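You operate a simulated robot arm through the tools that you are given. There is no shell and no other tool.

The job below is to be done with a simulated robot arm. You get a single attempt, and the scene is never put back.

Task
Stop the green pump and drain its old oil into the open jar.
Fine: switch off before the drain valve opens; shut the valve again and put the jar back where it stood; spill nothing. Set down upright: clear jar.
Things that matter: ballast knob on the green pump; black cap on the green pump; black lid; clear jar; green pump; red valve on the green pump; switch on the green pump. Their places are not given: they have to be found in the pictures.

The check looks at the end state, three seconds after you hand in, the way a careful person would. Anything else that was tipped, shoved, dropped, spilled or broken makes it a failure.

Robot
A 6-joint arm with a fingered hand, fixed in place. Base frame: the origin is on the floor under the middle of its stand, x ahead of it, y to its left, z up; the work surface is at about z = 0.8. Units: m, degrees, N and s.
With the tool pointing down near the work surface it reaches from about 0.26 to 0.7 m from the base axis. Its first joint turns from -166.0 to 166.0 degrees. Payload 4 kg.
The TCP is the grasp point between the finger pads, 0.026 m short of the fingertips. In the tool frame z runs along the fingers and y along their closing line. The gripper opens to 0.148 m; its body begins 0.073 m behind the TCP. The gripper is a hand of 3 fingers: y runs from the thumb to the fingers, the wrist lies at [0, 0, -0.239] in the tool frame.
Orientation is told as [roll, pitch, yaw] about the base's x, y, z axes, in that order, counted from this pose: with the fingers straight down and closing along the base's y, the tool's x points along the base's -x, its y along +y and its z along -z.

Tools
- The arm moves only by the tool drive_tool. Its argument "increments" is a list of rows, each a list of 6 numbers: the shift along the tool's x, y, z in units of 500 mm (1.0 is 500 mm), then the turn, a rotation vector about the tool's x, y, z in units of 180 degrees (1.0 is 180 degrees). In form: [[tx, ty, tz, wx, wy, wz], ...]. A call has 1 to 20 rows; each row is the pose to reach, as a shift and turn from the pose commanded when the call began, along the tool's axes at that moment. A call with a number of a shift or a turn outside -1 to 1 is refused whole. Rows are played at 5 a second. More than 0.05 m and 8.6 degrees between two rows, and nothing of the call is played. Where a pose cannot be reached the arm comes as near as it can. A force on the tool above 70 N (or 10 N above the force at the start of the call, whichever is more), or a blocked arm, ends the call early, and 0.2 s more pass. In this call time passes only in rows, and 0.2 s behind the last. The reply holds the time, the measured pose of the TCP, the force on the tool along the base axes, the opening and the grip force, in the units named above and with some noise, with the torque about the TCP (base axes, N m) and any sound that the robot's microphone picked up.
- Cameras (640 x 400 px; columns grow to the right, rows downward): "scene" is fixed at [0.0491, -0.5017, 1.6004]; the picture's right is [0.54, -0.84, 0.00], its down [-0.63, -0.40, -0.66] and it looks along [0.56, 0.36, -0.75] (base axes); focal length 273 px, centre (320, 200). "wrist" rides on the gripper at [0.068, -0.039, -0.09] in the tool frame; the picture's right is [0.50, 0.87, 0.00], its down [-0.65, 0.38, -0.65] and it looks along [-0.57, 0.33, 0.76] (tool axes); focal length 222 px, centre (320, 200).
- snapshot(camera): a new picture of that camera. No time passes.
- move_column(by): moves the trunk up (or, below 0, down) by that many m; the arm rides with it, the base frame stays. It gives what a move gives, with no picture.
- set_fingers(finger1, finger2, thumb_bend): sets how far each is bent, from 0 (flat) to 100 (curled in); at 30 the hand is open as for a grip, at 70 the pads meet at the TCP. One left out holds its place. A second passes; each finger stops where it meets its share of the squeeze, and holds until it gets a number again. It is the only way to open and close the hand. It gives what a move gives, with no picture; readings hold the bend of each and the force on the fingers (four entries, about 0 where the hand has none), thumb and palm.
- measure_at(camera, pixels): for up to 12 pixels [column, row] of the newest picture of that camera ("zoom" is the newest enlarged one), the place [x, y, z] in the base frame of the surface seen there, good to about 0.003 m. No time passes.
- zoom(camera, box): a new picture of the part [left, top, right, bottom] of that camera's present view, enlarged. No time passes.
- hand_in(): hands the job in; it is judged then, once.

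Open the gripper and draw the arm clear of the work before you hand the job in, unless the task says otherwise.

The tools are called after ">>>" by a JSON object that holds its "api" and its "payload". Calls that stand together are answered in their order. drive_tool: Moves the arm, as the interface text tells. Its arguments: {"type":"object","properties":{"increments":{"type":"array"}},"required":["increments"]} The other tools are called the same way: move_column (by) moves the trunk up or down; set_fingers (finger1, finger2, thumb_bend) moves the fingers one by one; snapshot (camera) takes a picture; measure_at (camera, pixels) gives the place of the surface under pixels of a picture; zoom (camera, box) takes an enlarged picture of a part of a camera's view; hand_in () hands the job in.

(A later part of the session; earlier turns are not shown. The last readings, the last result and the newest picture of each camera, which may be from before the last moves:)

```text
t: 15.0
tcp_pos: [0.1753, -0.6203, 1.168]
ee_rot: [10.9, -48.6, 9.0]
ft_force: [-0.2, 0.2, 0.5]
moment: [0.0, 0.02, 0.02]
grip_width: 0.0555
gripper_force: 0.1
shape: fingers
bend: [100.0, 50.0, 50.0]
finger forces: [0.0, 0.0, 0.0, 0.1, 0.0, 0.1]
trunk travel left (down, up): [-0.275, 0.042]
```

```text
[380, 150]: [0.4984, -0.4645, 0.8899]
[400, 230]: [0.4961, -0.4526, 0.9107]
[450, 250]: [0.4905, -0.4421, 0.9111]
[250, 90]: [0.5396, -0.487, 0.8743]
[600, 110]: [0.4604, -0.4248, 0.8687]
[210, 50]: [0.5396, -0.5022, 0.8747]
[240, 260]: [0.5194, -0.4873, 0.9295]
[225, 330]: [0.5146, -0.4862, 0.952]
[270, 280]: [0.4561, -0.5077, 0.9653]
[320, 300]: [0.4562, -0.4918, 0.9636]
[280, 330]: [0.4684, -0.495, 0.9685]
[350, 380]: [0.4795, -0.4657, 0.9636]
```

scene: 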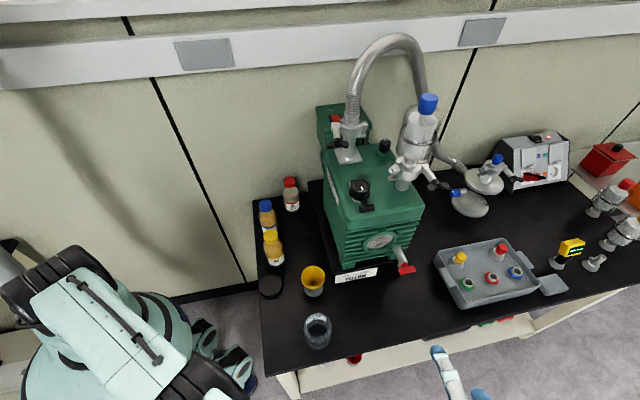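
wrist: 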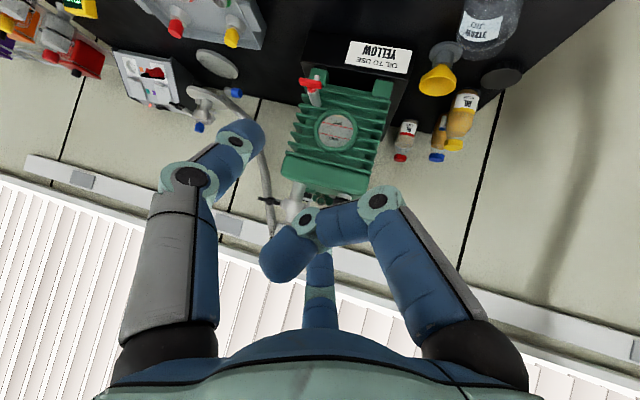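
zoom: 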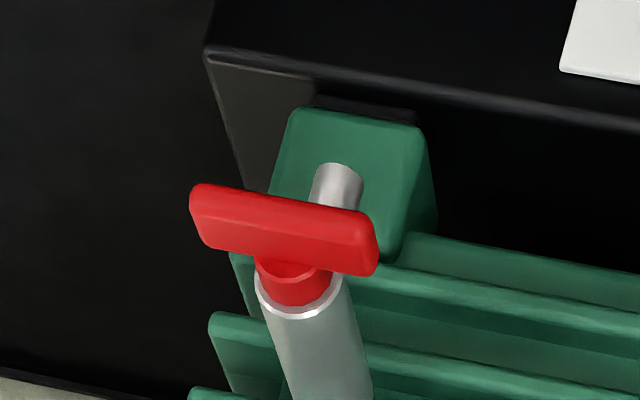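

The spout's bottom is at z≈0.926 near (0.469,-0.487), the handle bar runs about (0.427,-0.499)–(0.464,-0.522) at z≈0.955, and the base front plane is 3.5 cm behind the spout. I bring the arm back to a good vertical pose near (0.27,-0.36,1.25).

>>> {"api": "drive_tool", "payload": {"increments": [[-0.0376, 0.0573, 0.0226, 0.00698, 0.03358, 0.00315], [-0.0753, 0.1146, 0.0453, 0.01395, 0.06715, 0.0063], [-0.1129, 0.1719, 0.0679, 0.02093, 0.10073, 0.00945], [-0.1505, 0.2292, 0.0905, 0.0279, 0.1343, 0.0126], [-0.1881, 0.2865, 0.1131, 0.03488, 0.16788, 0.01575], [-0.2258, 0.3438, 0.1358, 0.04185, 0.20145, 0.0189], [-0.2634, 0.4011, 0.1584, 0.04883, 0.23503, 0.02205], [-0.301, 0.4584, 0.181, 0.0558, 0.2686, 0.0252]]}}

>>> {"api": "snapshot", "payload": {"camera": "scene"}}

```text
t: 17.0
tcp_pos: [0.2955, -0.3875, 1.3003]
ee_rot: [-7.3, -3.4, 10.2]
ft_force: [0.4, 1.2, -0.6]
moment: [0.08, 0.02, -0.01]
grip_width: 0.0556
gripper_force: 0.1
shape: fingers
bend: [100.0, 50.0, 50.0]
finger forces: [0.0, 0.0, 0.0, 0.0, 0.0, 0.0]
out of reach, approached as far as the arm can: row 1, 2, 3, 4, 5, 6, 7
trunk travel left (down, up): [-0.275, 0.042]
stopped in row 8: the arm was blocked; the commanded pose is now the measured one
```

```text
taken
```

scene: 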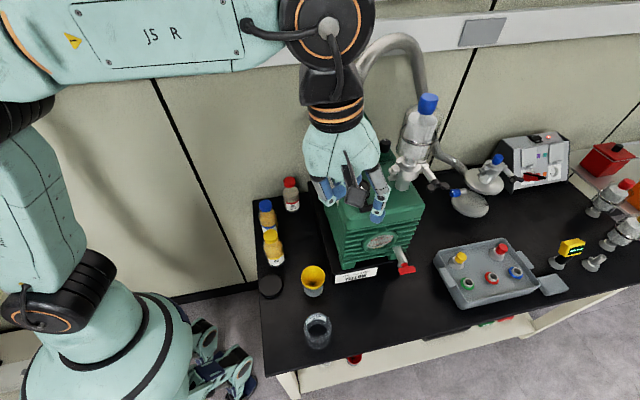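

The arm reports blocked at (0.296,-0.388,1.300). I zoom in to check whether the hand touches anything and whether the pump stuff is undisturbed.

>>> {"api": "zoom", "payload": {"camera": "scene", "box": [270, 60, 470, 240]}}

>>> {"api": "snapshot", "payload": {"camera": "wrist"}}

>>> {"api": "drive_tool", "payload": {"increments": [[0, 0, 0, 0, 0, 0]]}}

```text
2.22 times, centred on (370, 150) of scene
```

zoom: 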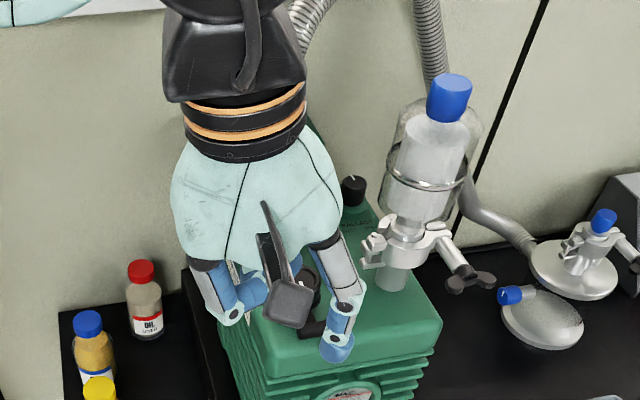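

```text
taken
```

wrist: 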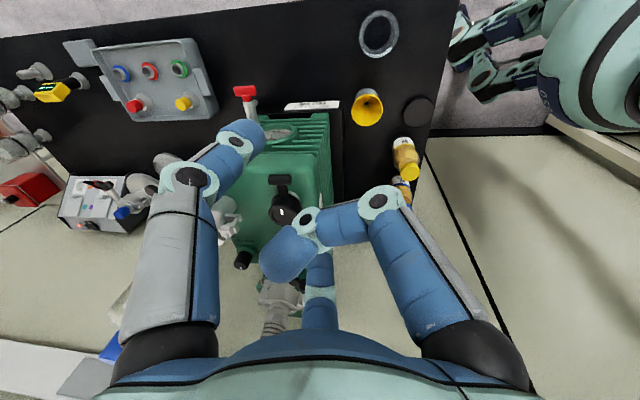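

```text
t: 17.4
tcp_pos: [0.2949, -0.3847, 1.3008]
ee_rot: [-7.3, -3.4, 10.3]
ft_force: [0.7, -0.8, 0.3]
moment: [-0.02, 0.01, 0.0]
grip_width: 0.0554
gripper_force: 0.0
shape: fingers
bend: [100.0, 50.0, 50.0]
finger forces: [0.1, 0.0, 0.0, 0.0, 0.0, 0.1]
trunk travel left (down, up): [-0.275, 0.042]
```

Nothing is touched; the block seems a joint-limit hiccup. I level the tool and yaw it to -10° at about (0.22,-0.42,1.20).

>>> {"api": "drive_tool", "payload": {"increments": [[0.032, -0.0085, 0.04, -0.00744, 0.00522, 0.0222], [0.064, -0.017, 0.08, -0.01488, 0.01044, 0.0444], [0.096, -0.0254, 0.12, -0.0223, 0.01566, 0.0666], [0.128, -0.0339, 0.16, -0.0298, 0.0209, 0.0888], [0.16, -0.0424, 0.2, -0.0372, 0.0261, 0.111]]}}

```text
t: 18.6
tcp_pos: [0.2294, -0.432, 1.2003]
ee_rot: [-0.1, 0.2, -10.1]
ft_force: [0.9, 0.8, -0.1]
moment: [0.04, 0.01, -0.03]
grip_width: 0.0556
gripper_force: 0.0
shape: fingers
bend: [100.0, 50.0, 50.0]
finger forces: [0.0, 0.0, 0.0, 0.1, 0.0, 0.0]
trunk travel left (down, up): [-0.275, 0.042]
```

Reached cleanly. I test an in-place outward tilt of 24° to learn whether the arm can take it here.

>>> {"api": "drive_tool", "payload": {"increments": [[0, 0, 0, 0, -0.0333, 0], [0, 0, 0, 0, -0.0667, 0], [0, 0, 0, 0, -0.1, 0], [0, 0, 0, 0, -0.1333, 0]]}}

```text
t: 19.6
tcp_pos: [0.2294, -0.4302, 1.2012]
ee_rot: [-0.1, -24.0, -10.1]
ft_force: [-0.3, 0.8, -0.1]
moment: [-0.01, 0.03, 0.01]
grip_width: 0.0554
gripper_force: 0.1
shape: fingers
bend: [100.0, 50.0, 50.0]
finger forces: [0.0, 0.0, 0.0, 0.0, 0.0, 0.0]
trunk travel left (down, up): [-0.275, 0.042]
```

That works. I continue the tilt to 55°.

>>> {"api": "drive_tool", "payload": {"increments": [[0, 0, 0, 0, -0.0344, 0], [0, 0, 0, 0, -0.0689, 0], [0, 0, 0, 0, -0.1033, 0], [0, 0, 0, 0, -0.1378, 0], [0, 0, 0, 0, -0.1722, 0]]}}

>>> {"api": "snapshot", "payload": {"camera": "scene"}}

>>> {"api": "snapshot", "payload": {"camera": "wrist"}}

```text
t: 20.8
tcp_pos: [0.3066, -0.4422, 1.3066]
ee_rot: [3.3, -51.5, -14.5]
ft_force: [0.1, -0.6, -0.1]
moment: [-0.01, 0.01, -0.02]
grip_width: 0.0556
gripper_force: 0.1
shape: fingers
bend: [100.0, 50.0, 50.0]
finger forces: [0.0, 0.0, 0.0, 0.0, 0.1, 0.0]
out of reach, approached as far as the arm can: row 2, 3, 4, 5
trunk travel left (down, up): [-0.275, 0.042]
```

```text
taken
```

scene: 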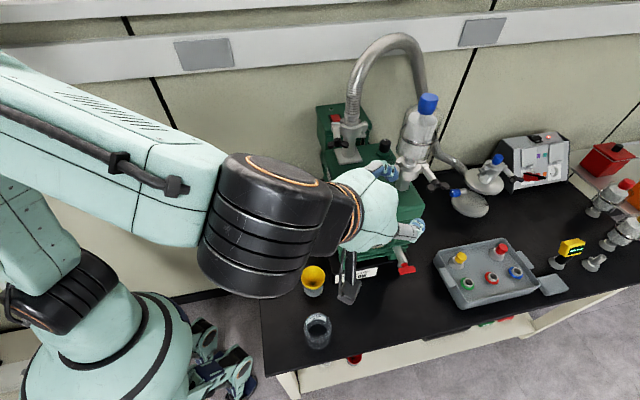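

```text
taken
```

wrist: 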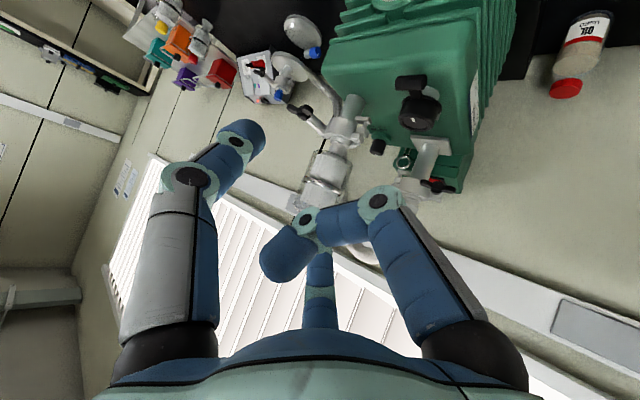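

The wrist roll seems to hit a limit when the tool yaw is far left of the arm's direction. I'll untilt and then roll the hand by +85° (thumb toward the robot), which should relieve that joint.

>>> {"api": "drive_tool", "payload": {"increments": [[0, 0, 0, 0.0025, 0.0409, 0.0012], [0, 0, 0, 0.005, 0.0817, 0.0024], [0, 0, 0, 0.0075, 0.1226, 0.0036], [0, 0, 0, 0.01, 0.1634, 0.0047], [0, 0, 0, 0.0125, 0.2043, 0.0059], [0, 0, 0, 0.015, 0.2451, 0.0071], [0, 0, 0, 0.0175, 0.286, 0.0083]]}}

>>> {"api": "drive_tool", "payload": {"increments": [[0.01, 0, 0, 0, 0, 0.0432], [0.02, 0, 0, 0, 0, 0.0864], [0.03, 0, 0, 0, 0, 0.1295], [0.04, 0, 0, 0, 0, 0.1727], [0.05, 0, 0, 0, 0, 0.2159], [0.06, 0, 0, 0, 0, 0.2591], [0.07, 0, 0, 0, 0, 0.3023], [0.08, 0, 0, 0, 0, 0.3455], [0.09, 0, 0, 0, 0, 0.3886], [0.1, 0, 0, 0, 0, 0.4318], [0.11, 0, 0, 0, 0, 0.475]]}}

```text
t: 22.4
tcp_pos: [0.3083, -0.441, 1.3074]
ee_rot: [-0.1, 0.2, -14.6]
ft_force: [0.2, -0.4, 1.0]
moment: [0.01, 0.01, 0.03]
grip_width: 0.0552
gripper_force: 0.0
shape: fingers
bend: [100.0, 50.0, 50.0]
finger forces: [0.1, 0.0, 0.0, 0.1, 0.0, 0.0]
trunk travel left (down, up): [-0.275, 0.042]
```

```text
t: 24.8
tcp_pos: [0.2534, -0.426, 1.3068]
ee_rot: [-0.1, 0.0, -100.2]
ft_force: [0.1, 0.3, 0.1]
moment: [-0.04, 0.01, 0.0]
grip_width: 0.0556
gripper_force: 0.0
shape: fingers
bend: [100.0, 50.0, 50.0]
finger forces: [0.0, 0.0, 0.0, 0.0, 0.0, 0.1]
trunk travel left (down, up): [-0.275, 0.042]
```

Both moves worked. Now I tilt 55° outward in this rolled pose while dropping to about (0.17,-0.46,1.19).

>>> {"api": "drive_tool", "payload": {"increments": [[-0.0124, -0.021, 0.0343, -0.0437, 0, 0], [-0.0249, -0.042, 0.0686, -0.0873, 0, 0], [-0.0373, -0.063, 0.1029, -0.131, 0, 0], [-0.0497, -0.084, 0.1371, -0.1746, 0, 0], [-0.0621, -0.105, 0.1714, -0.2183, 0, 0], [-0.0746, -0.126, 0.2057, -0.2619, 0, 0], [-0.087, -0.147, 0.24, -0.3056, 0, 0]]}}

>>> {"api": "snapshot", "payload": {"camera": "scene"}}

>>> {"api": "snapshot", "payload": {"camera": "wrist"}}

```text
t: 26.4
tcp_pos: [0.174, -0.4577, 1.1865]
ee_rot: [55.0, 0.0, -100.2]
ft_force: [0.6, 0.8, 0.7]
moment: [-0.02, -0.04, -0.01]
grip_width: 0.0556
gripper_force: 0.0
shape: fingers
bend: [100.0, 50.0, 50.0]
finger forces: [0.0, 0.0, 0.0, 0.1, 0.0, 0.1]
trunk travel left (down, up): [-0.275, 0.042]
```

```text
taken
```

scene: 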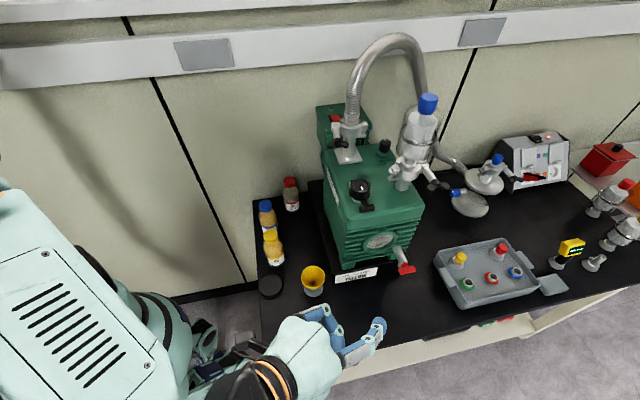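

```text
taken
```

wrist: 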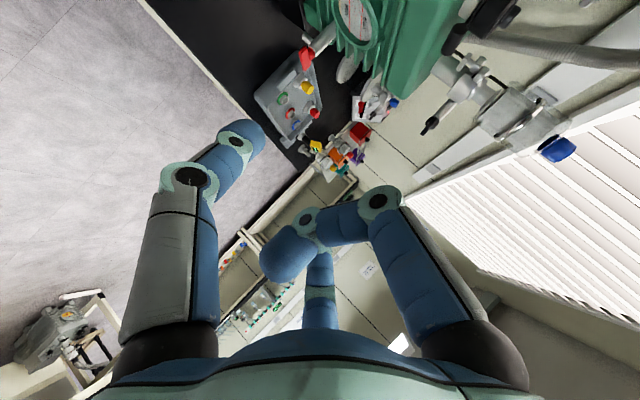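

The tilt works in this rolled pose. Next I probe more jar pixels in the scene view to find its rim height (one earlier hit gave z≈0.872).

>>> {"api": "zoom", "payload": {"camera": "scene", "box": [300, 308, 336, 353]}}

>>> {"api": "measure_at", "payload": {"camera": "zoom", "pixels": [[320, 22], [318, 26], [250, 60], [222, 120], [218, 160], [220, 190], [230, 200], [240, 230], [400, 190], [418, 150], [412, 110], [380, 50]]}}

>>> {"api": "measure_at", "payload": {"camera": "zoom", "pixels": [[200, 130], [205, 150], [210, 170], [215, 200], [225, 215], [250, 240], [280, 255], [320, 265], [360, 255], [395, 230], [410, 215], [420, 190]]}}

```text
8.89 times, centred on (318, 330) of scene
```

zoom: 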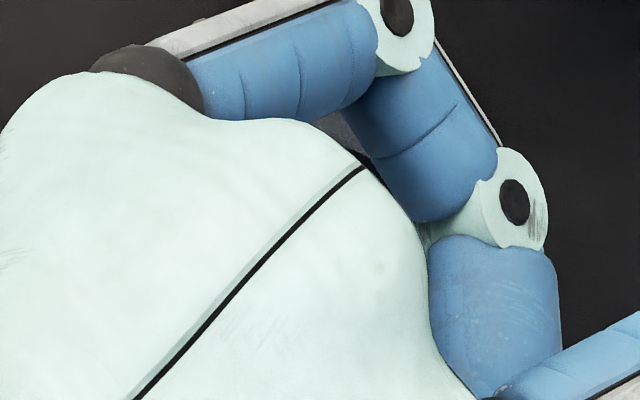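

```text
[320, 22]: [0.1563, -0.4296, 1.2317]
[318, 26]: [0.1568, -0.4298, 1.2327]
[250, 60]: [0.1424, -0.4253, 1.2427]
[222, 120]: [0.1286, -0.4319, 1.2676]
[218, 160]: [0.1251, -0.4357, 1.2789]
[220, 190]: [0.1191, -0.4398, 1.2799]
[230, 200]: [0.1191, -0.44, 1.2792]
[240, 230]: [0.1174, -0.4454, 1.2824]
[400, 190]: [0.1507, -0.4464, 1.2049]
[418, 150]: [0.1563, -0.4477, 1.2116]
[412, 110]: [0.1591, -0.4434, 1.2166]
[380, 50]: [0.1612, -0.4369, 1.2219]
```

```text
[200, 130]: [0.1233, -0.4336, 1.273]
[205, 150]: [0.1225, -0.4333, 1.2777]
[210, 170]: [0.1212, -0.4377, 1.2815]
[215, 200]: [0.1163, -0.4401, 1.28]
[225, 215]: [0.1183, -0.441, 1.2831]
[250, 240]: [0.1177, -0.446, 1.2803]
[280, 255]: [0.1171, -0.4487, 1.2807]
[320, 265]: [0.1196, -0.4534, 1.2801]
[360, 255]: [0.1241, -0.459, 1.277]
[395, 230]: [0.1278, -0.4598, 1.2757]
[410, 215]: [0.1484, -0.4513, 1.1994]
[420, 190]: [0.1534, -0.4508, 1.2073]
```

The hand blocks the view of the jar. I shift it left to about (0.18,-0.33,1.05) so the wrist camera looks at the jar along the pump front.

>>> {"api": "drive_tool", "payload": {"increments": [[0.0508, -0.0486, 0.026, 0, 0, 0], [0.1016, -0.0972, 0.052, 0, 0, 0], [0.1524, -0.1458, 0.078, 0, 0, 0], [0.2032, -0.1944, 0.104, 0, 0, 0], [0.254, -0.243, 0.13, 0, 0, 0]]}}

>>> {"api": "snapshot", "payload": {"camera": "wrist"}}

>>> {"api": "snapshot", "payload": {"camera": "scene"}}

```text
t: 27.6
tcp_pos: [0.1797, -0.328, 1.0498]
ee_rot: [54.8, -0.1, -100.1]
ft_force: [-0.5, 0.2, 0.6]
moment: [0.02, -0.03, -0.06]
grip_width: 0.0555
gripper_force: 0.0
shape: fingers
bend: [100.0, 50.0, 50.0]
finger forces: [0.0, 0.0, 0.0, 0.0, 0.1, 0.1]
trunk travel left (down, up): [-0.275, 0.042]
```

```text
taken
```

wrist: 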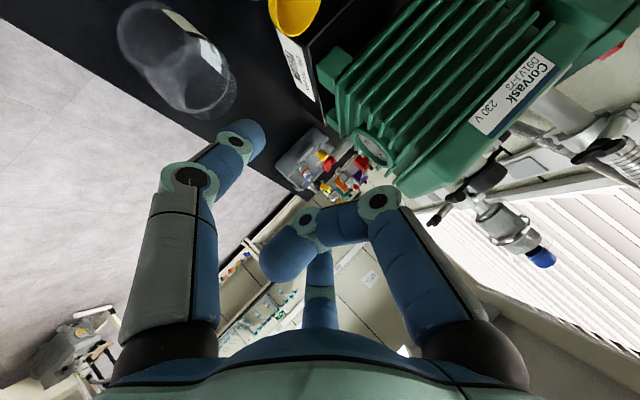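

```text
taken
```

scene: 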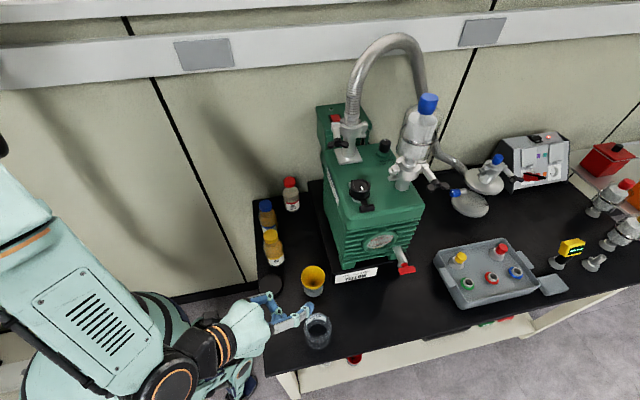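

The jar is visible at (175,60) in the wrist picture. I zoom in for its shape and probe the rim.

>>> {"api": "zoom", "payload": {"camera": "wrist", "box": [95, 0, 255, 130]}}

>>> {"api": "zoom", "payload": {"camera": "scene", "box": [300, 308, 336, 353]}}

>>> {"api": "measure_at", "payload": {"camera": "zoom", "pixels": [[230, 110], [225, 140], [215, 170], [195, 150], [220, 200], [400, 180], [430, 150], [440, 120], [320, 50], [320, 30], [260, 60], [400, 60]]}}

```text
3.08 times, centred on (175, 65) of wrist
```

zoom: 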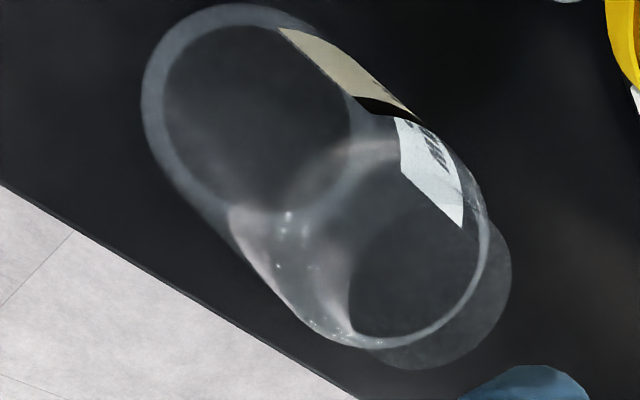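

```text
8.89 times, centred on (318, 330) of scene
```

zoom: 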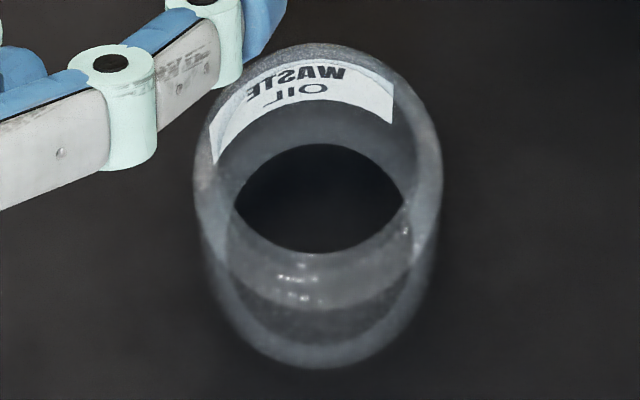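

```text
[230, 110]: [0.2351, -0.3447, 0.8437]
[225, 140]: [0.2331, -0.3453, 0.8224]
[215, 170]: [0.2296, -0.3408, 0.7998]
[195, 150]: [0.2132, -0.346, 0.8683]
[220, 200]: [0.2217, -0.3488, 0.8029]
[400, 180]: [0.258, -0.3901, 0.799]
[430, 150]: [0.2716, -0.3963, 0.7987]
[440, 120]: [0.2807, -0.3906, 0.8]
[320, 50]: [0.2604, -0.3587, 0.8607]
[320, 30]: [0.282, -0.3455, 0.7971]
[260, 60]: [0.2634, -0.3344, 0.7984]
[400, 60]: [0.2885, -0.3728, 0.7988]
```

The jar fits axis (0.231,-0.379), radius 0.036, rim z≈0.87. I'll grip it with finger1 and finger2 from both sides and the curled thumb as a backstop, so the hand can pass under the handle; I set the fingers accordingly.

>>> {"api": "set_fingers", "payload": {"finger1": 34, "finger2": 34, "thumb_bend": 100}}

>>> {"api": "snapshot", "payload": {"camera": "wrist"}}

```text
t: 28.6
tcp_pos: [0.1797, -0.3298, 1.0515]
ee_rot: [54.9, -0.2, -100.1]
ft_force: [-0.1, 1.1, 0.5]
moment: [0.02, 0.02, -0.03]
grip_width: 0.0651
gripper_force: 0.1
shape: fingers
bend: [34.0, 34.0, 100.0]
finger forces: [0.0, 0.0, 0.1, 0.0, 0.1, 0.1]
trunk travel left (down, up): [-0.275, 0.042]
```

```text
taken
```

wrist: 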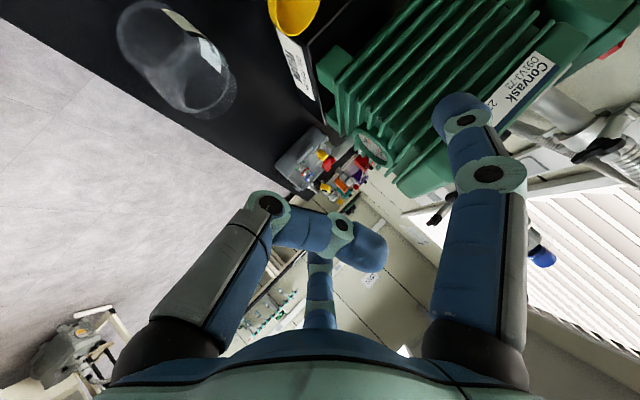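

I measure the curled thumb (270,203)-(370,245) and finger1 (460,105) points to refine the hand model.

>>> {"api": "measure_at", "payload": {"camera": "wrist", "pixels": [[270, 203], [262, 198], [340, 225], [372, 250], [365, 235], [300, 225], [460, 100], [440, 115], [490, 175], [455, 160], [470, 120], [320, 265]]}}

```text
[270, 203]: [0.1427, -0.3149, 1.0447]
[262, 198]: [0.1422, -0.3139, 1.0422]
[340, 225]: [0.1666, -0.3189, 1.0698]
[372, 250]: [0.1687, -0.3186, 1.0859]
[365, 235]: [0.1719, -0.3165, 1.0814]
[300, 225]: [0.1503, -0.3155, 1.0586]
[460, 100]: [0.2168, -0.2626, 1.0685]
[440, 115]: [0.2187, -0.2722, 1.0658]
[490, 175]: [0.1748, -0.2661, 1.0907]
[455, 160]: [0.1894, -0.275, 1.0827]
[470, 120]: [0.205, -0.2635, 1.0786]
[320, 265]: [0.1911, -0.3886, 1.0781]
```

The curled thumb's front sits ~3 mm behind the TCP as modelled. I turn the approach direction to straight +x and move behind/above the jar at (0.137,-0.379,0.96).

>>> {"api": "drive_tool", "payload": {"increments": [[-0.0284, -0.0464, 0.0123, 0, 0.0115, -0.0081], [-0.0567, -0.0928, 0.0246, 0, 0.023, -0.0162], [-0.0851, -0.1392, 0.0368, 0, 0.0344, -0.0242], [-0.1134, -0.1856, 0.0491, 0, 0.0459, -0.0323]]}}

>>> {"api": "snapshot", "payload": {"camera": "scene"}}

>>> {"api": "snapshot", "payload": {"camera": "wrist"}}

```text
t: 29.6
tcp_pos: [0.136, -0.3806, 0.958]
ee_rot: [54.8, -0.2, -90.0]
ft_force: [0.2, 0.1, -0.2]
moment: [-0.01, 0.01, 0.02]
grip_width: 0.0651
gripper_force: 0.0
shape: fingers
bend: [34.0, 34.0, 100.0]
finger forces: [0.1, 0.0, 0.0, 0.0, 0.0, 0.1]
trunk travel left (down, up): [-0.275, 0.042]
```

```text
taken
```

scene: 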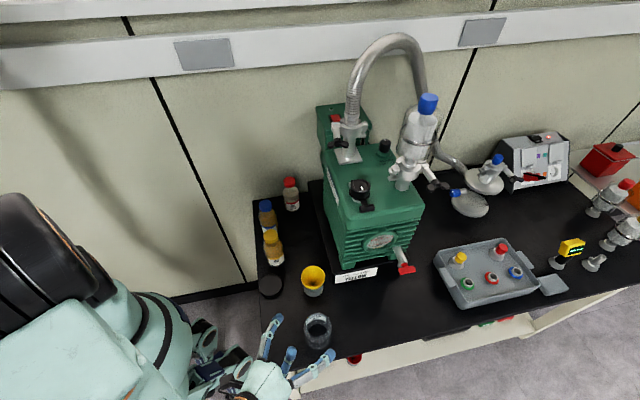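

```text
taken
```

wrist: 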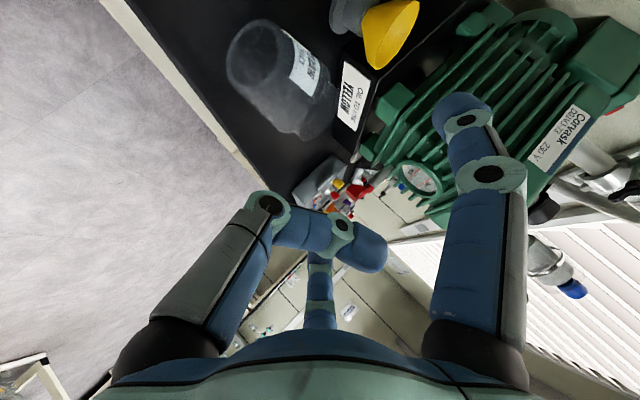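

The view shows the jar ahead at (280,80). I descend straight down to z≈0.832, still 6 cm short of the jar.

>>> {"api": "drive_tool", "payload": {"increments": [[0.0006, -0.0409, 0.0294, 0, 0, 0], [0.0012, -0.0819, 0.0587, 0, 0, 0], [0.0018, -0.1228, 0.0881, 0, 0, 0], [0.0024, -0.1638, 0.1174, 0, 0, 0], [0.003, -0.2047, 0.1468, 0, 0, 0]]}}

>>> {"api": "snapshot", "payload": {"camera": "wrist"}}

>>> {"api": "zoom", "payload": {"camera": "scene", "box": [220, 280, 380, 400]}}

```text
t: 30.8
tcp_pos: [0.1382, -0.3973, 0.8453]
ee_rot: [54.7, 0.6, -89.8]
ft_force: [0.3, -0.6, 0.6]
moment: [0.01, -0.04, -0.01]
grip_width: 0.065
gripper_force: 0.0
shape: fingers
bend: [34.0, 34.0, 100.0]
finger forces: [0.1, 0.0, 0.0, 0.0, 0.0, 0.0]
out of reach, approached as far as the arm can: row 4, 5
trunk travel left (down, up): [-0.275, 0.042]
```

```text
taken
```

wrist: 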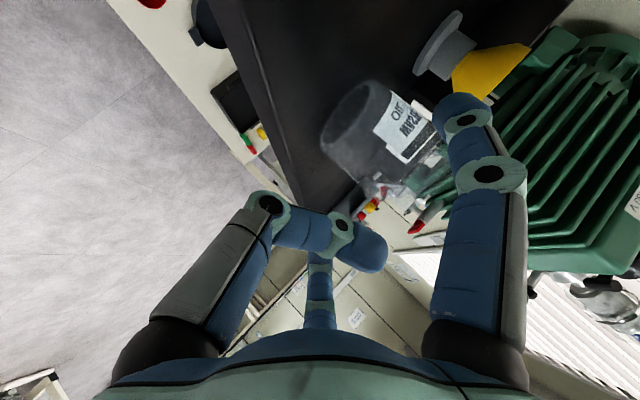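

```text
3.33 times, centred on (300, 340) of scene
```

zoom: 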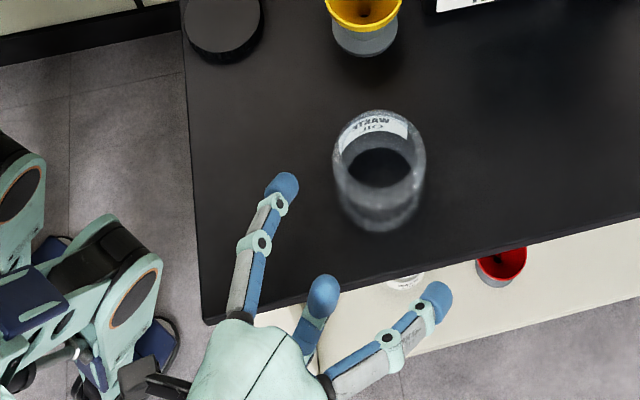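

The arm hits its low limit at z≈0.845. I raise the hand 15 cm and then lower the trunk by 15 cm, so the arm works in a comfortable range.

>>> {"api": "drive_tool", "payload": {"increments": [[0.009, 0.0612, -0.0432, 0, 0, 0], [0.018, 0.1225, -0.0865, 0, 0, 0], [0.027, 0.1838, -0.1297, 0, 0, 0], [0.036, 0.245, -0.173, 0, 0, 0]]}}

>>> {"api": "move_column", "payload": {"by": -0.15}}

```text
t: 31.8
tcp_pos: [0.1376, -0.3761, 0.9977]
ee_rot: [54.9, -0.1, -90.0]
ft_force: [0.0, 0.5, -0.2]
moment: [-0.01, -0.02, 0.01]
grip_width: 0.065
gripper_force: 0.1
shape: fingers
bend: [34.0, 34.0, 100.0]
finger forces: [0.0, 0.0, 0.0, 0.0, 0.0, 0.1]
trunk travel left (down, up): [-0.275, 0.042]
```

```text
t: 33.5
tcp_pos: [0.1383, -0.3798, 0.846]
ee_rot: [54.9, -0.1, -90.1]
ft_force: [0.0, -0.4, -0.5]
moment: [0.01, -0.02, 0.01]
grip_width: 0.0651
gripper_force: 0.1
shape: fingers
bend: [34.0, 34.0, 100.0]
finger forces: [0.0, 0.1, 0.0, 0.0, 0.0, 0.1]
trunk travel left (down, up): [-0.125, 0.192]
```

Now at (0.138,-0.380,0.846). I lower to 0.832 and slide the hand forward halfway toward the jar, then look.

>>> {"api": "drive_tool", "payload": {"increments": [[0.001, -0.0229, 0.0161, 0, 0, 0], [0.001, -0.0029, 0.0445, 0, 0, 0], [0.001, 0.0117, 0.0652, 0, 0, 0]]}}

>>> {"api": "snapshot", "payload": {"camera": "wrist"}}

>>> {"api": "zoom", "payload": {"camera": "scene", "box": [260, 290, 380, 380]}}

```text
t: 34.4
tcp_pos: [0.1697, -0.3788, 0.8315]
ee_rot: [55.0, -0.1, -90.0]
ft_force: [-1.1, 0.6, 0.2]
moment: [-0.01, 0.0, 0.02]
grip_width: 0.0652
gripper_force: 0.0
shape: fingers
bend: [34.0, 34.0, 100.0]
finger forces: [0.0, 0.1, 0.0, 0.0, 0.0, 0.1]
trunk travel left (down, up): [-0.125, 0.192]
```

```text
taken
```

wrist: 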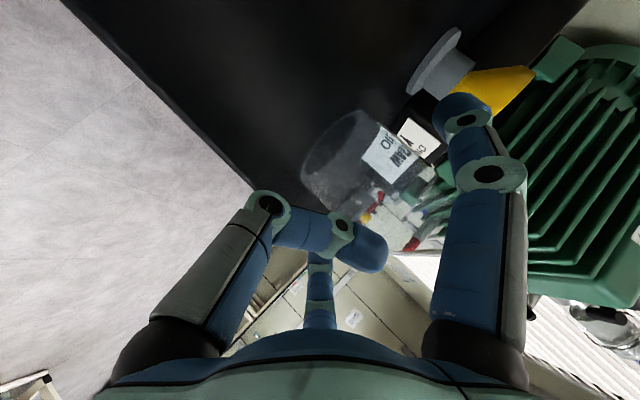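

```text
4.44 times, centred on (320, 335) of scene
```

zoom: 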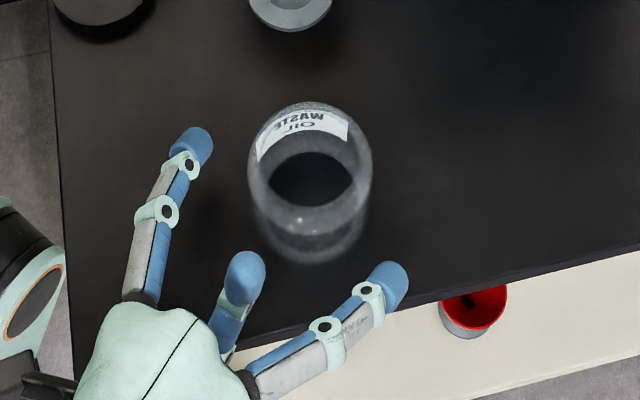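

The jar sits centred between the open fingers. I advance the last 2.7 cm so the thumb knuckle is just behind the near wall.

>>> {"api": "drive_tool", "payload": {"increments": [[0, 0.0104, 0.0147, 0, 0, 0], [0, 0.0207, 0.0294, 0, 0, 0], [0, 0.0311, 0.0441, 0, 0, 0]]}}

>>> {"api": "zoom", "payload": {"camera": "scene", "box": [260, 290, 380, 380]}}

>>> {"api": "snapshot", "payload": {"camera": "wrist"}}

```text
t: 35.1
tcp_pos: [0.196, -0.3785, 0.8323]
ee_rot: [54.9, -0.1, -89.9]
ft_force: [-0.1, -0.6, 0.2]
moment: [0.01, 0.01, 0.0]
grip_width: 0.0648
gripper_force: 0.1
shape: fingers
bend: [34.0, 34.0, 100.0]
finger forces: [0.1, 0.0, 0.0, 0.1, 0.2, 0.0]
trunk travel left (down, up): [-0.125, 0.192]
```

```text
4.44 times, centred on (320, 335) of scene
```

zoom: 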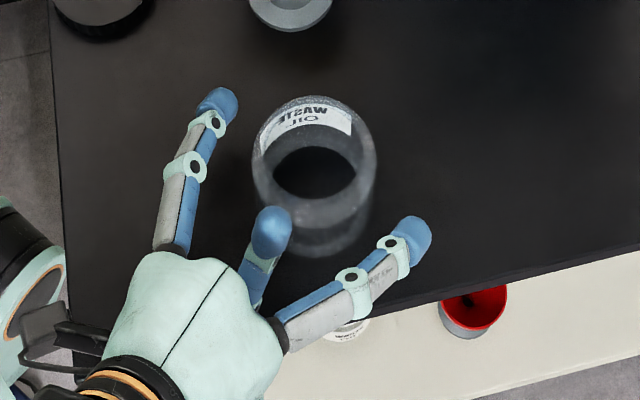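

```text
taken
```

wrist: 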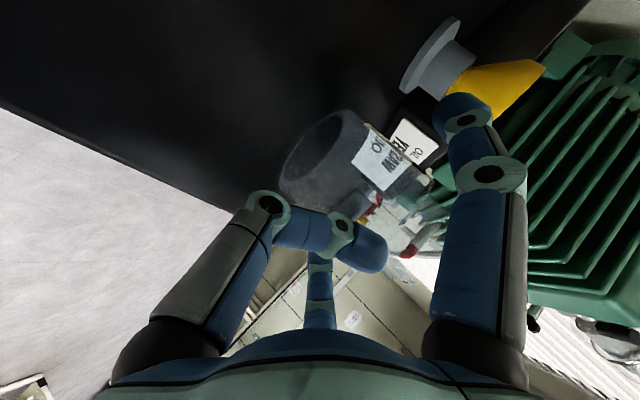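

The thumb just nudged the jar by ~2 mm. I close finger1 and finger2 gradually to 43 onto the jar's sides.

>>> {"api": "set_fingers", "payload": {"finger1": 43, "finger2": 43}}

>>> {"api": "zoom", "payload": {"camera": "scene", "box": [260, 290, 380, 380]}}

```text
t: 36.1
tcp_pos: [0.1946, -0.379, 0.8317]
ee_rot: [54.9, -0.2, -90.0]
ft_force: [0.9, 0.3, 0.8]
moment: [-0.02, 0.04, 0.0]
grip_width: 0.0565
gripper_force: 0.0
shape: fingers
bend: [43.0, 43.0, 100.0]
finger forces: [0.0, 0.0, 0.0, 0.0, 0.0, 0.2]
trunk travel left (down, up): [-0.125, 0.192]
```

```text
4.44 times, centred on (320, 335) of scene
```

zoom: 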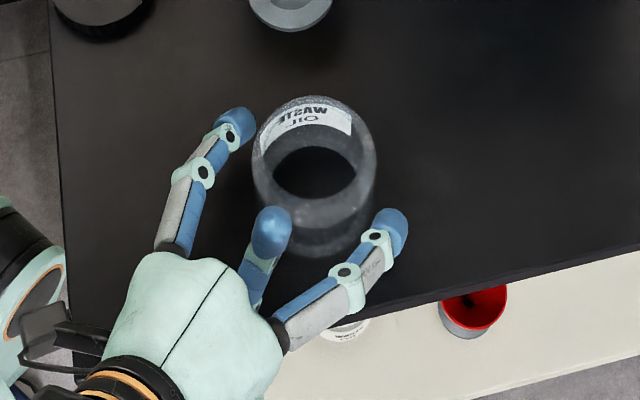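

Fingers are nearly at the jar walls. I close further to 50; they stop on contact.

>>> {"api": "set_fingers", "payload": {"finger1": 50, "finger2": 50}}

>>> {"api": "zoom", "payload": {"camera": "scene", "box": [260, 290, 380, 380]}}

>>> {"api": "snapshot", "payload": {"camera": "wrist"}}

```text
t: 37.1
tcp_pos: [0.1967, -0.3788, 0.8313]
ee_rot: [54.9, -0.2, -90.0]
ft_force: [0.0, 0.1, 1.2]
moment: [0.01, -0.06, 0.02]
grip_width: 0.0519
gripper_force: 1.7
shape: fingers
bend: [48.0, 48.0, 100.0]
finger forces: [1.5, 1.6, 0.1, 0.0, 0.2, 0.0]
trunk travel left (down, up): [-0.125, 0.192]
```

```text
4.44 times, centred on (320, 335) of scene
```

zoom: 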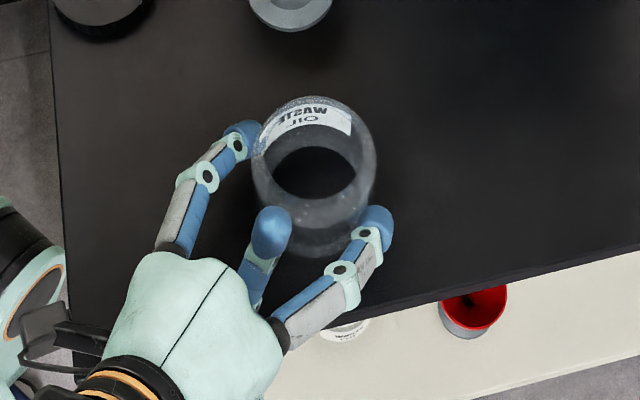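

```text
taken
```

wrist: 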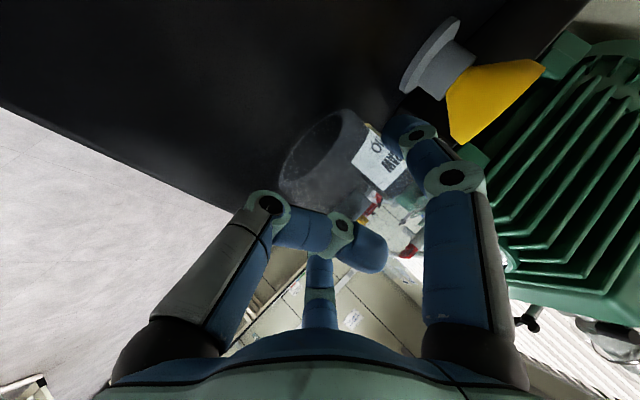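

Both fingers touch (1.5 N each at bend 48). I squeeze a bit more to 56 for a firm hold.

>>> {"api": "set_fingers", "payload": {"finger1": 56, "finger2": 56}}

>>> {"api": "zoom", "payload": {"camera": "scene", "box": [260, 290, 380, 380]}}

```text
t: 38.1
tcp_pos: [0.1957, -0.38, 0.8316]
ee_rot: [54.9, -0.1, -89.9]
ft_force: [2.0, 0.4, 5.4]
moment: [0.02, -0.17, -0.01]
grip_width: 0.0513
gripper_force: 5.5
shape: fingers
bend: [49.0, 49.0, 100.0]
finger forces: [5.6, 5.8, 0.0, 0.1, 0.4, 0.0]
trunk travel left (down, up): [-0.125, 0.192]
```

```text
4.44 times, centred on (320, 335) of scene
```

zoom: 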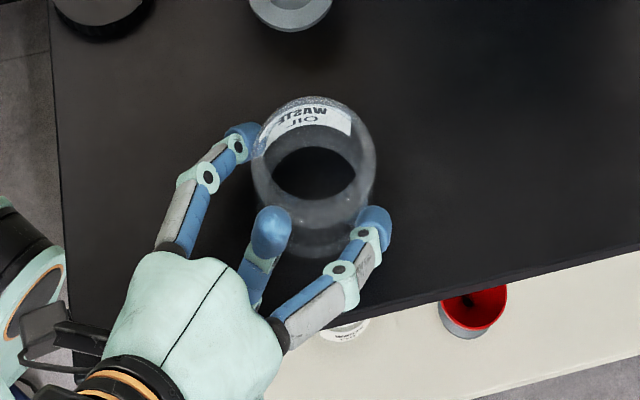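

Grip is about 5.7 N per finger, pressing the jar slightly down. I try a small 4 mm lift to see if the jar comes along or the downward force just relaxes.

>>> {"api": "drive_tool", "payload": {"increments": [[0, 0.0033, -0.0023, 0, 0, 0], [0, 0.0065, -0.0046, 0, 0, 0]]}}

>>> {"api": "zoom", "payload": {"camera": "scene", "box": [260, 290, 380, 380]}}

>>> {"api": "snapshot", "payload": {"camera": "wrist"}}

```text
t: 38.8
tcp_pos: [0.196, -0.3779, 0.8365]
ee_rot: [54.8, -0.1, -90.0]
ft_force: [0.4, -0.2, 0.0]
moment: [-0.05, -0.08, 0.01]
grip_width: 0.0522
gripper_force: 6.3
shape: fingers
bend: [50.0, 50.0, 100.0]
finger forces: [5.7, 5.6, 0.1, 0.1, 1.0, 0.0]
trunk travel left (down, up): [-0.125, 0.192]
```

```text
4.44 times, centred on (320, 335) of scene
```

zoom: 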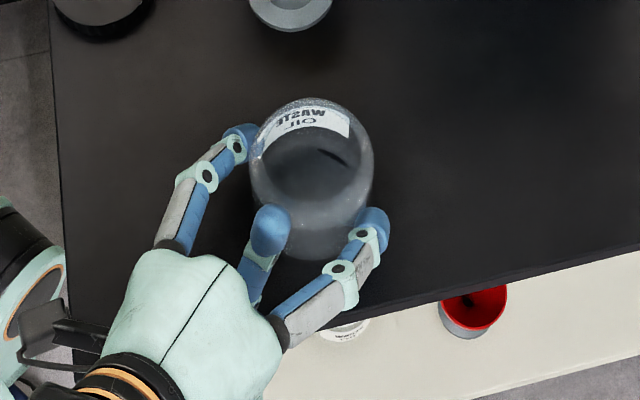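

```text
taken
```

wrist: 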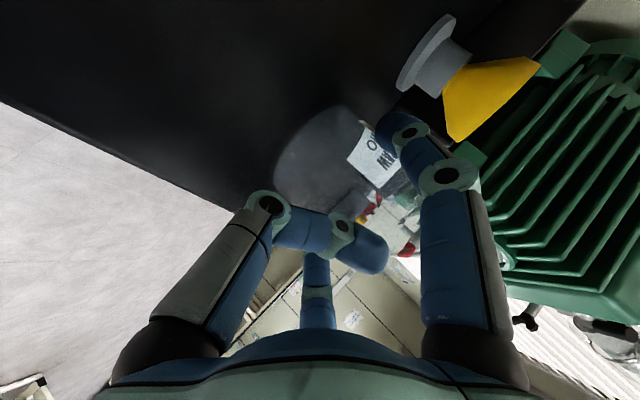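

The force is now about zero, but the jar's base looks different. I zoom closer to see if the jar tilted.

>>> {"api": "zoom", "payload": {"camera": "scene", "box": [300, 305, 340, 355]}}

>>> {"api": "measure_at", "payload": {"camera": "zoom", "pixels": [[260, 100], [330, 70], [380, 90], [300, 90], [320, 180], [280, 160], [370, 190], [320, 250], [240, 180], [320, 45], [400, 150], [330, 300]]}}

>>> {"api": "zoom", "payload": {"camera": "wrist", "box": [250, 80, 450, 230]}}

```text
8.00 times, centred on (320, 330) of scene
```

zoom: 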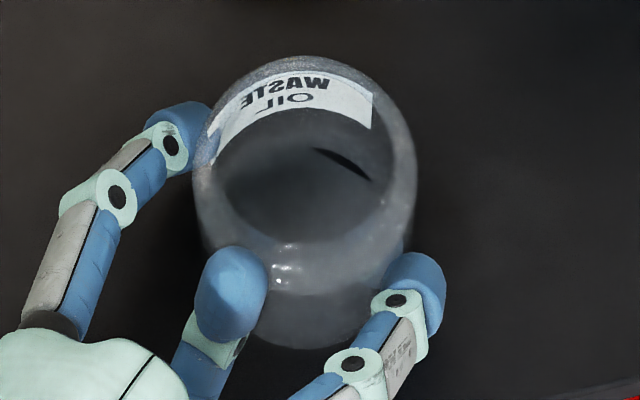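

```text
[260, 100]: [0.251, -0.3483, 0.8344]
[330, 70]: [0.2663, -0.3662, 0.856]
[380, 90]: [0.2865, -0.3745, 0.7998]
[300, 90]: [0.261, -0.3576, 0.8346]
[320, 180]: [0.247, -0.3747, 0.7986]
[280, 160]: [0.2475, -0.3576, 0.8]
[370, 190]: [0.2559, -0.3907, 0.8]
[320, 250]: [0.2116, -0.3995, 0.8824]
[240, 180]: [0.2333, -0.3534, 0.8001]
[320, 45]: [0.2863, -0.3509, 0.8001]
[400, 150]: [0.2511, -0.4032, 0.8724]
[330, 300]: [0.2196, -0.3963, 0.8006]
```

```text
2.67 times, centred on (350, 155) of wrist
```

zoom: 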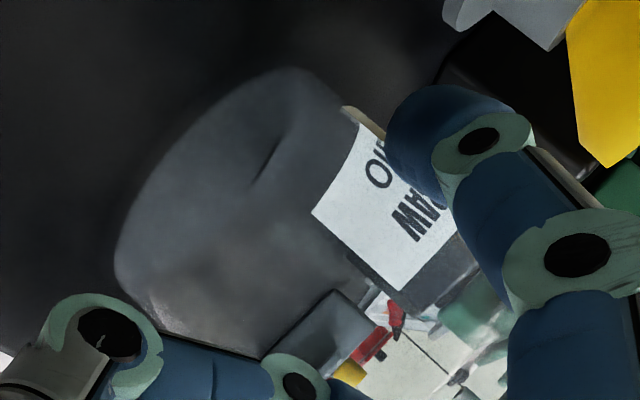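

The jar's near side lifted a little (base touching only at the far edge), so lifting this way isn't level. I set it back down 5 mm and will slide it along the table instead.

>>> {"api": "drive_tool", "payload": {"increments": [[0, -0.0041, 0.0029, 0, 0, 0], [0, -0.0082, 0.0058, 0, 0, 0]]}}

>>> {"api": "zoom", "payload": {"camera": "scene", "box": [300, 305, 340, 355]}}

```text
t: 39.4
tcp_pos: [0.1957, -0.3784, 0.8314]
ee_rot: [55.0, 0.0, -90.0]
ft_force: [-2.8, 0.5, 8.2]
moment: [-0.01, -0.32, -0.02]
grip_width: 0.0523
gripper_force: 6.8
shape: fingers
bend: [49.0, 49.0, 100.0]
finger forces: [6.5, 6.4, 0.0, 0.0, 1.0, 0.0]
trunk travel left (down, up): [-0.125, 0.192]
```

```text
8.00 times, centred on (320, 330) of scene
```

zoom: 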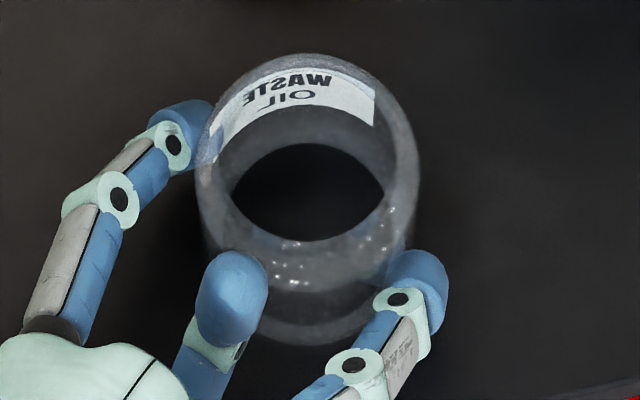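

The jar is flat on the table again (dark base disc visible). I relax the squeeze a little to lessen the downward press.

>>> {"api": "set_fingers", "payload": {"finger1": 52, "finger2": 52}}

>>> {"api": "zoom", "payload": {"camera": "scene", "box": [300, 305, 340, 355]}}

```text
t: 40.4
tcp_pos: [0.1957, -0.3773, 0.8311]
ee_rot: [55.0, -0.2, -89.9]
ft_force: [-1.1, 1.8, 4.1]
moment: [0.03, -0.17, 0.01]
grip_width: 0.0521
gripper_force: 3.4
shape: fingers
bend: [48.0, 48.0, 100.0]
finger forces: [3.3, 3.2, 0.0, 0.0, 0.7, 0.0]
trunk travel left (down, up): [-0.125, 0.192]
```

```text
8.00 times, centred on (320, 330) of scene
```

zoom: 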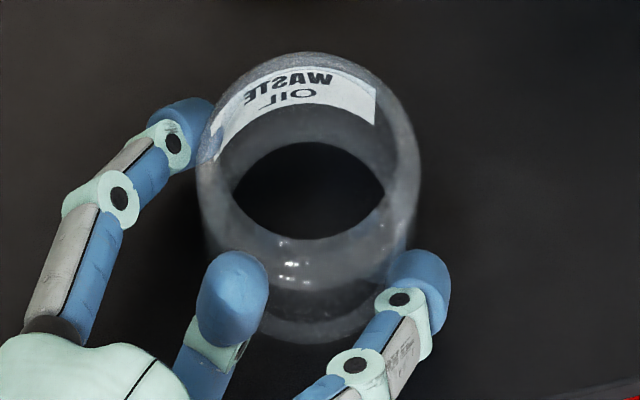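

Now a flat, light grip (3.3 N each). I slide the jar slowly half way toward the drain, by (0.113,-0.059), in ten small steps.

>>> {"api": "drive_tool", "payload": {"increments": [[-0.0118, 0.013, 0.0185, 0, 0, 0], [-0.0236, 0.026, 0.0369, 0, 0, 0], [-0.0354, 0.0391, 0.0554, 0, 0, 0], [-0.0472, 0.0521, 0.0738, 0, 0, 0], [-0.059, 0.0651, 0.0923, 0, 0, 0], [-0.0708, 0.0781, 0.1108, 0, 0, 0], [-0.0826, 0.0911, 0.1292, 0, 0, 0], [-0.0944, 0.1042, 0.1477, 0, 0, 0], [-0.1062, 0.1172, 0.1661, 0, 0, 0], [-0.118, 0.1302, 0.1846, 0, 0, 0]]}}

>>> {"api": "snapshot", "payload": {"camera": "scene"}}

>>> {"api": "zoom", "payload": {"camera": "scene", "box": [310, 270, 400, 360]}}

```text
t: 42.5
tcp_pos: [0.308, -0.437, 0.8306]
ee_rot: [54.9, -0.1, -90.0]
ft_force: [-1.1, 0.7, 3.7]
moment: [-0.01, -0.15, 0.02]
grip_width: 0.0524
gripper_force: 3.3
shape: fingers
bend: [48.0, 48.0, 100.0]
finger forces: [3.4, 3.0, 0.0, 0.0, 0.7, 0.0]
trunk travel left (down, up): [-0.125, 0.192]
```

```text
taken
```

scene: 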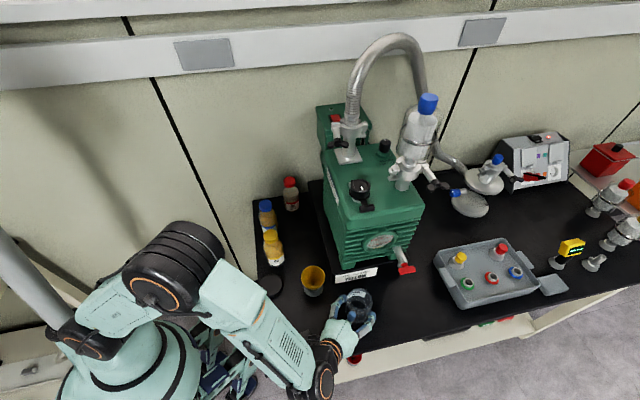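

```text
4.44 times, centred on (355, 315) of scene
```

zoom: 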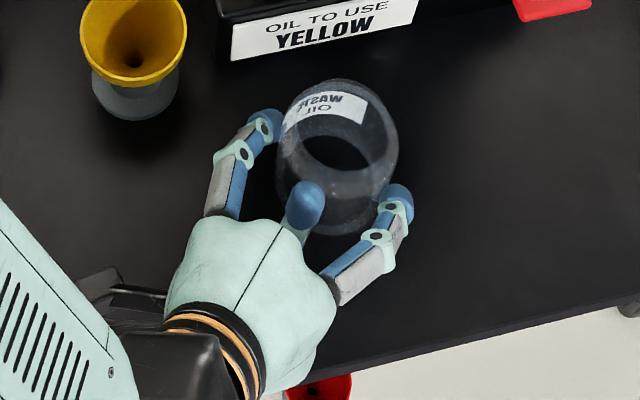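

The jar slides along nicely and stays flat. I measure its label to get the jar axis before the second half.

>>> {"api": "zoom", "payload": {"camera": "scene", "box": [335, 280, 375, 330]}}

>>> {"api": "measure_at", "payload": {"camera": "zoom", "pixels": [[260, 110], [280, 90], [320, 70], [360, 75], [390, 100], [390, 130], [340, 95], [270, 130], [210, 130], [200, 110], [225, 90], [440, 330]]}}

```text
8.00 times, centred on (355, 305) of scene
```

zoom: 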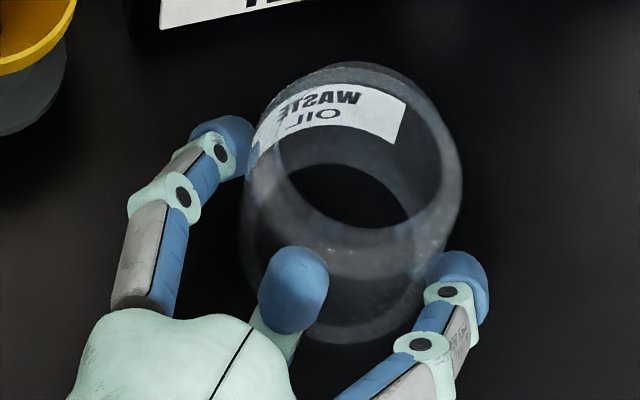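

```text
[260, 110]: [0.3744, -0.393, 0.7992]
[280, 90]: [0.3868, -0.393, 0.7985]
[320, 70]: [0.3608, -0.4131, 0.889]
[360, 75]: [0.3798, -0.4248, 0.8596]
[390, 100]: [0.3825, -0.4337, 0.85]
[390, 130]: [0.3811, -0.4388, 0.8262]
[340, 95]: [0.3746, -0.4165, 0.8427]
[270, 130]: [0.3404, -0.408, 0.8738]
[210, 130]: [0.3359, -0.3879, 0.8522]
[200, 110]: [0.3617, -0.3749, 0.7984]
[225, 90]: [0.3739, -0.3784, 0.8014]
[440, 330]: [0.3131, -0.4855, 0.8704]
```

The jar axis is at (0.346,-0.437), 38 mm ahead of the TCP. I slide on toward the drain while turning the hand +15° so finger1 keeps clear of the pump base.

>>> {"api": "drive_tool", "payload": {"increments": [[-0.0117, 0.0107, 0.0152, 0, 0.0097, -0.0069], [-0.0233, 0.0215, 0.0305, 0, 0.0195, -0.0137], [-0.035, 0.0322, 0.0457, 0, 0.0292, -0.0206], [-0.0466, 0.043, 0.061, 0, 0.0389, -0.0274], [-0.0583, 0.0537, 0.0762, 0, 0.0486, -0.0343], [-0.0699, 0.0645, 0.0915, 0, 0.0584, -0.0411], [-0.0816, 0.0752, 0.1067, 0, 0.0681, -0.048]]}}

>>> {"api": "snapshot", "payload": {"camera": "wrist"}}

>>> {"api": "zoom", "payload": {"camera": "scene", "box": [330, 230, 430, 330]}}

```text
t: 44.1
tcp_pos: [0.3746, -0.4773, 0.8306]
ee_rot: [54.9, -0.1, -74.9]
ft_force: [0.1, -0.2, 2.0]
moment: [0.01, -0.04, 0.02]
grip_width: 0.0524
gripper_force: 3.8
shape: fingers
bend: [48.0, 48.0, 100.0]
finger forces: [2.9, 2.9, 0.0, 0.0, 0.7, 0.1]
trunk travel left (down, up): [-0.125, 0.192]
```

```text
taken
```

wrist: 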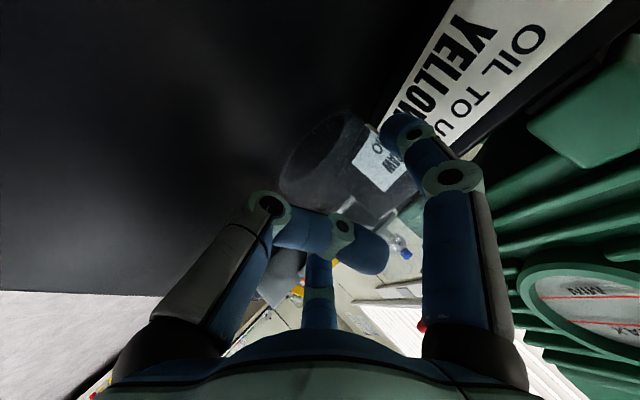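

```text
4.00 times, centred on (380, 280) of scene
```

zoom: 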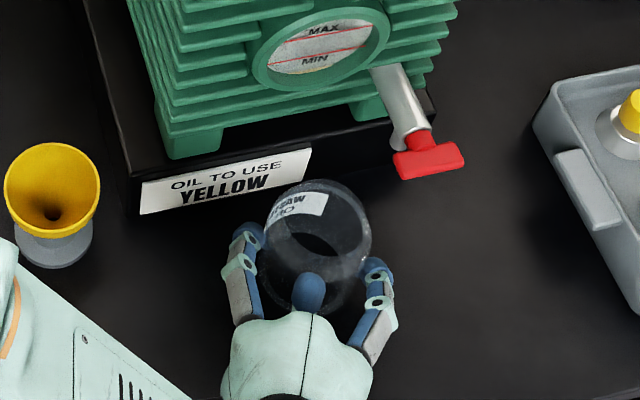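

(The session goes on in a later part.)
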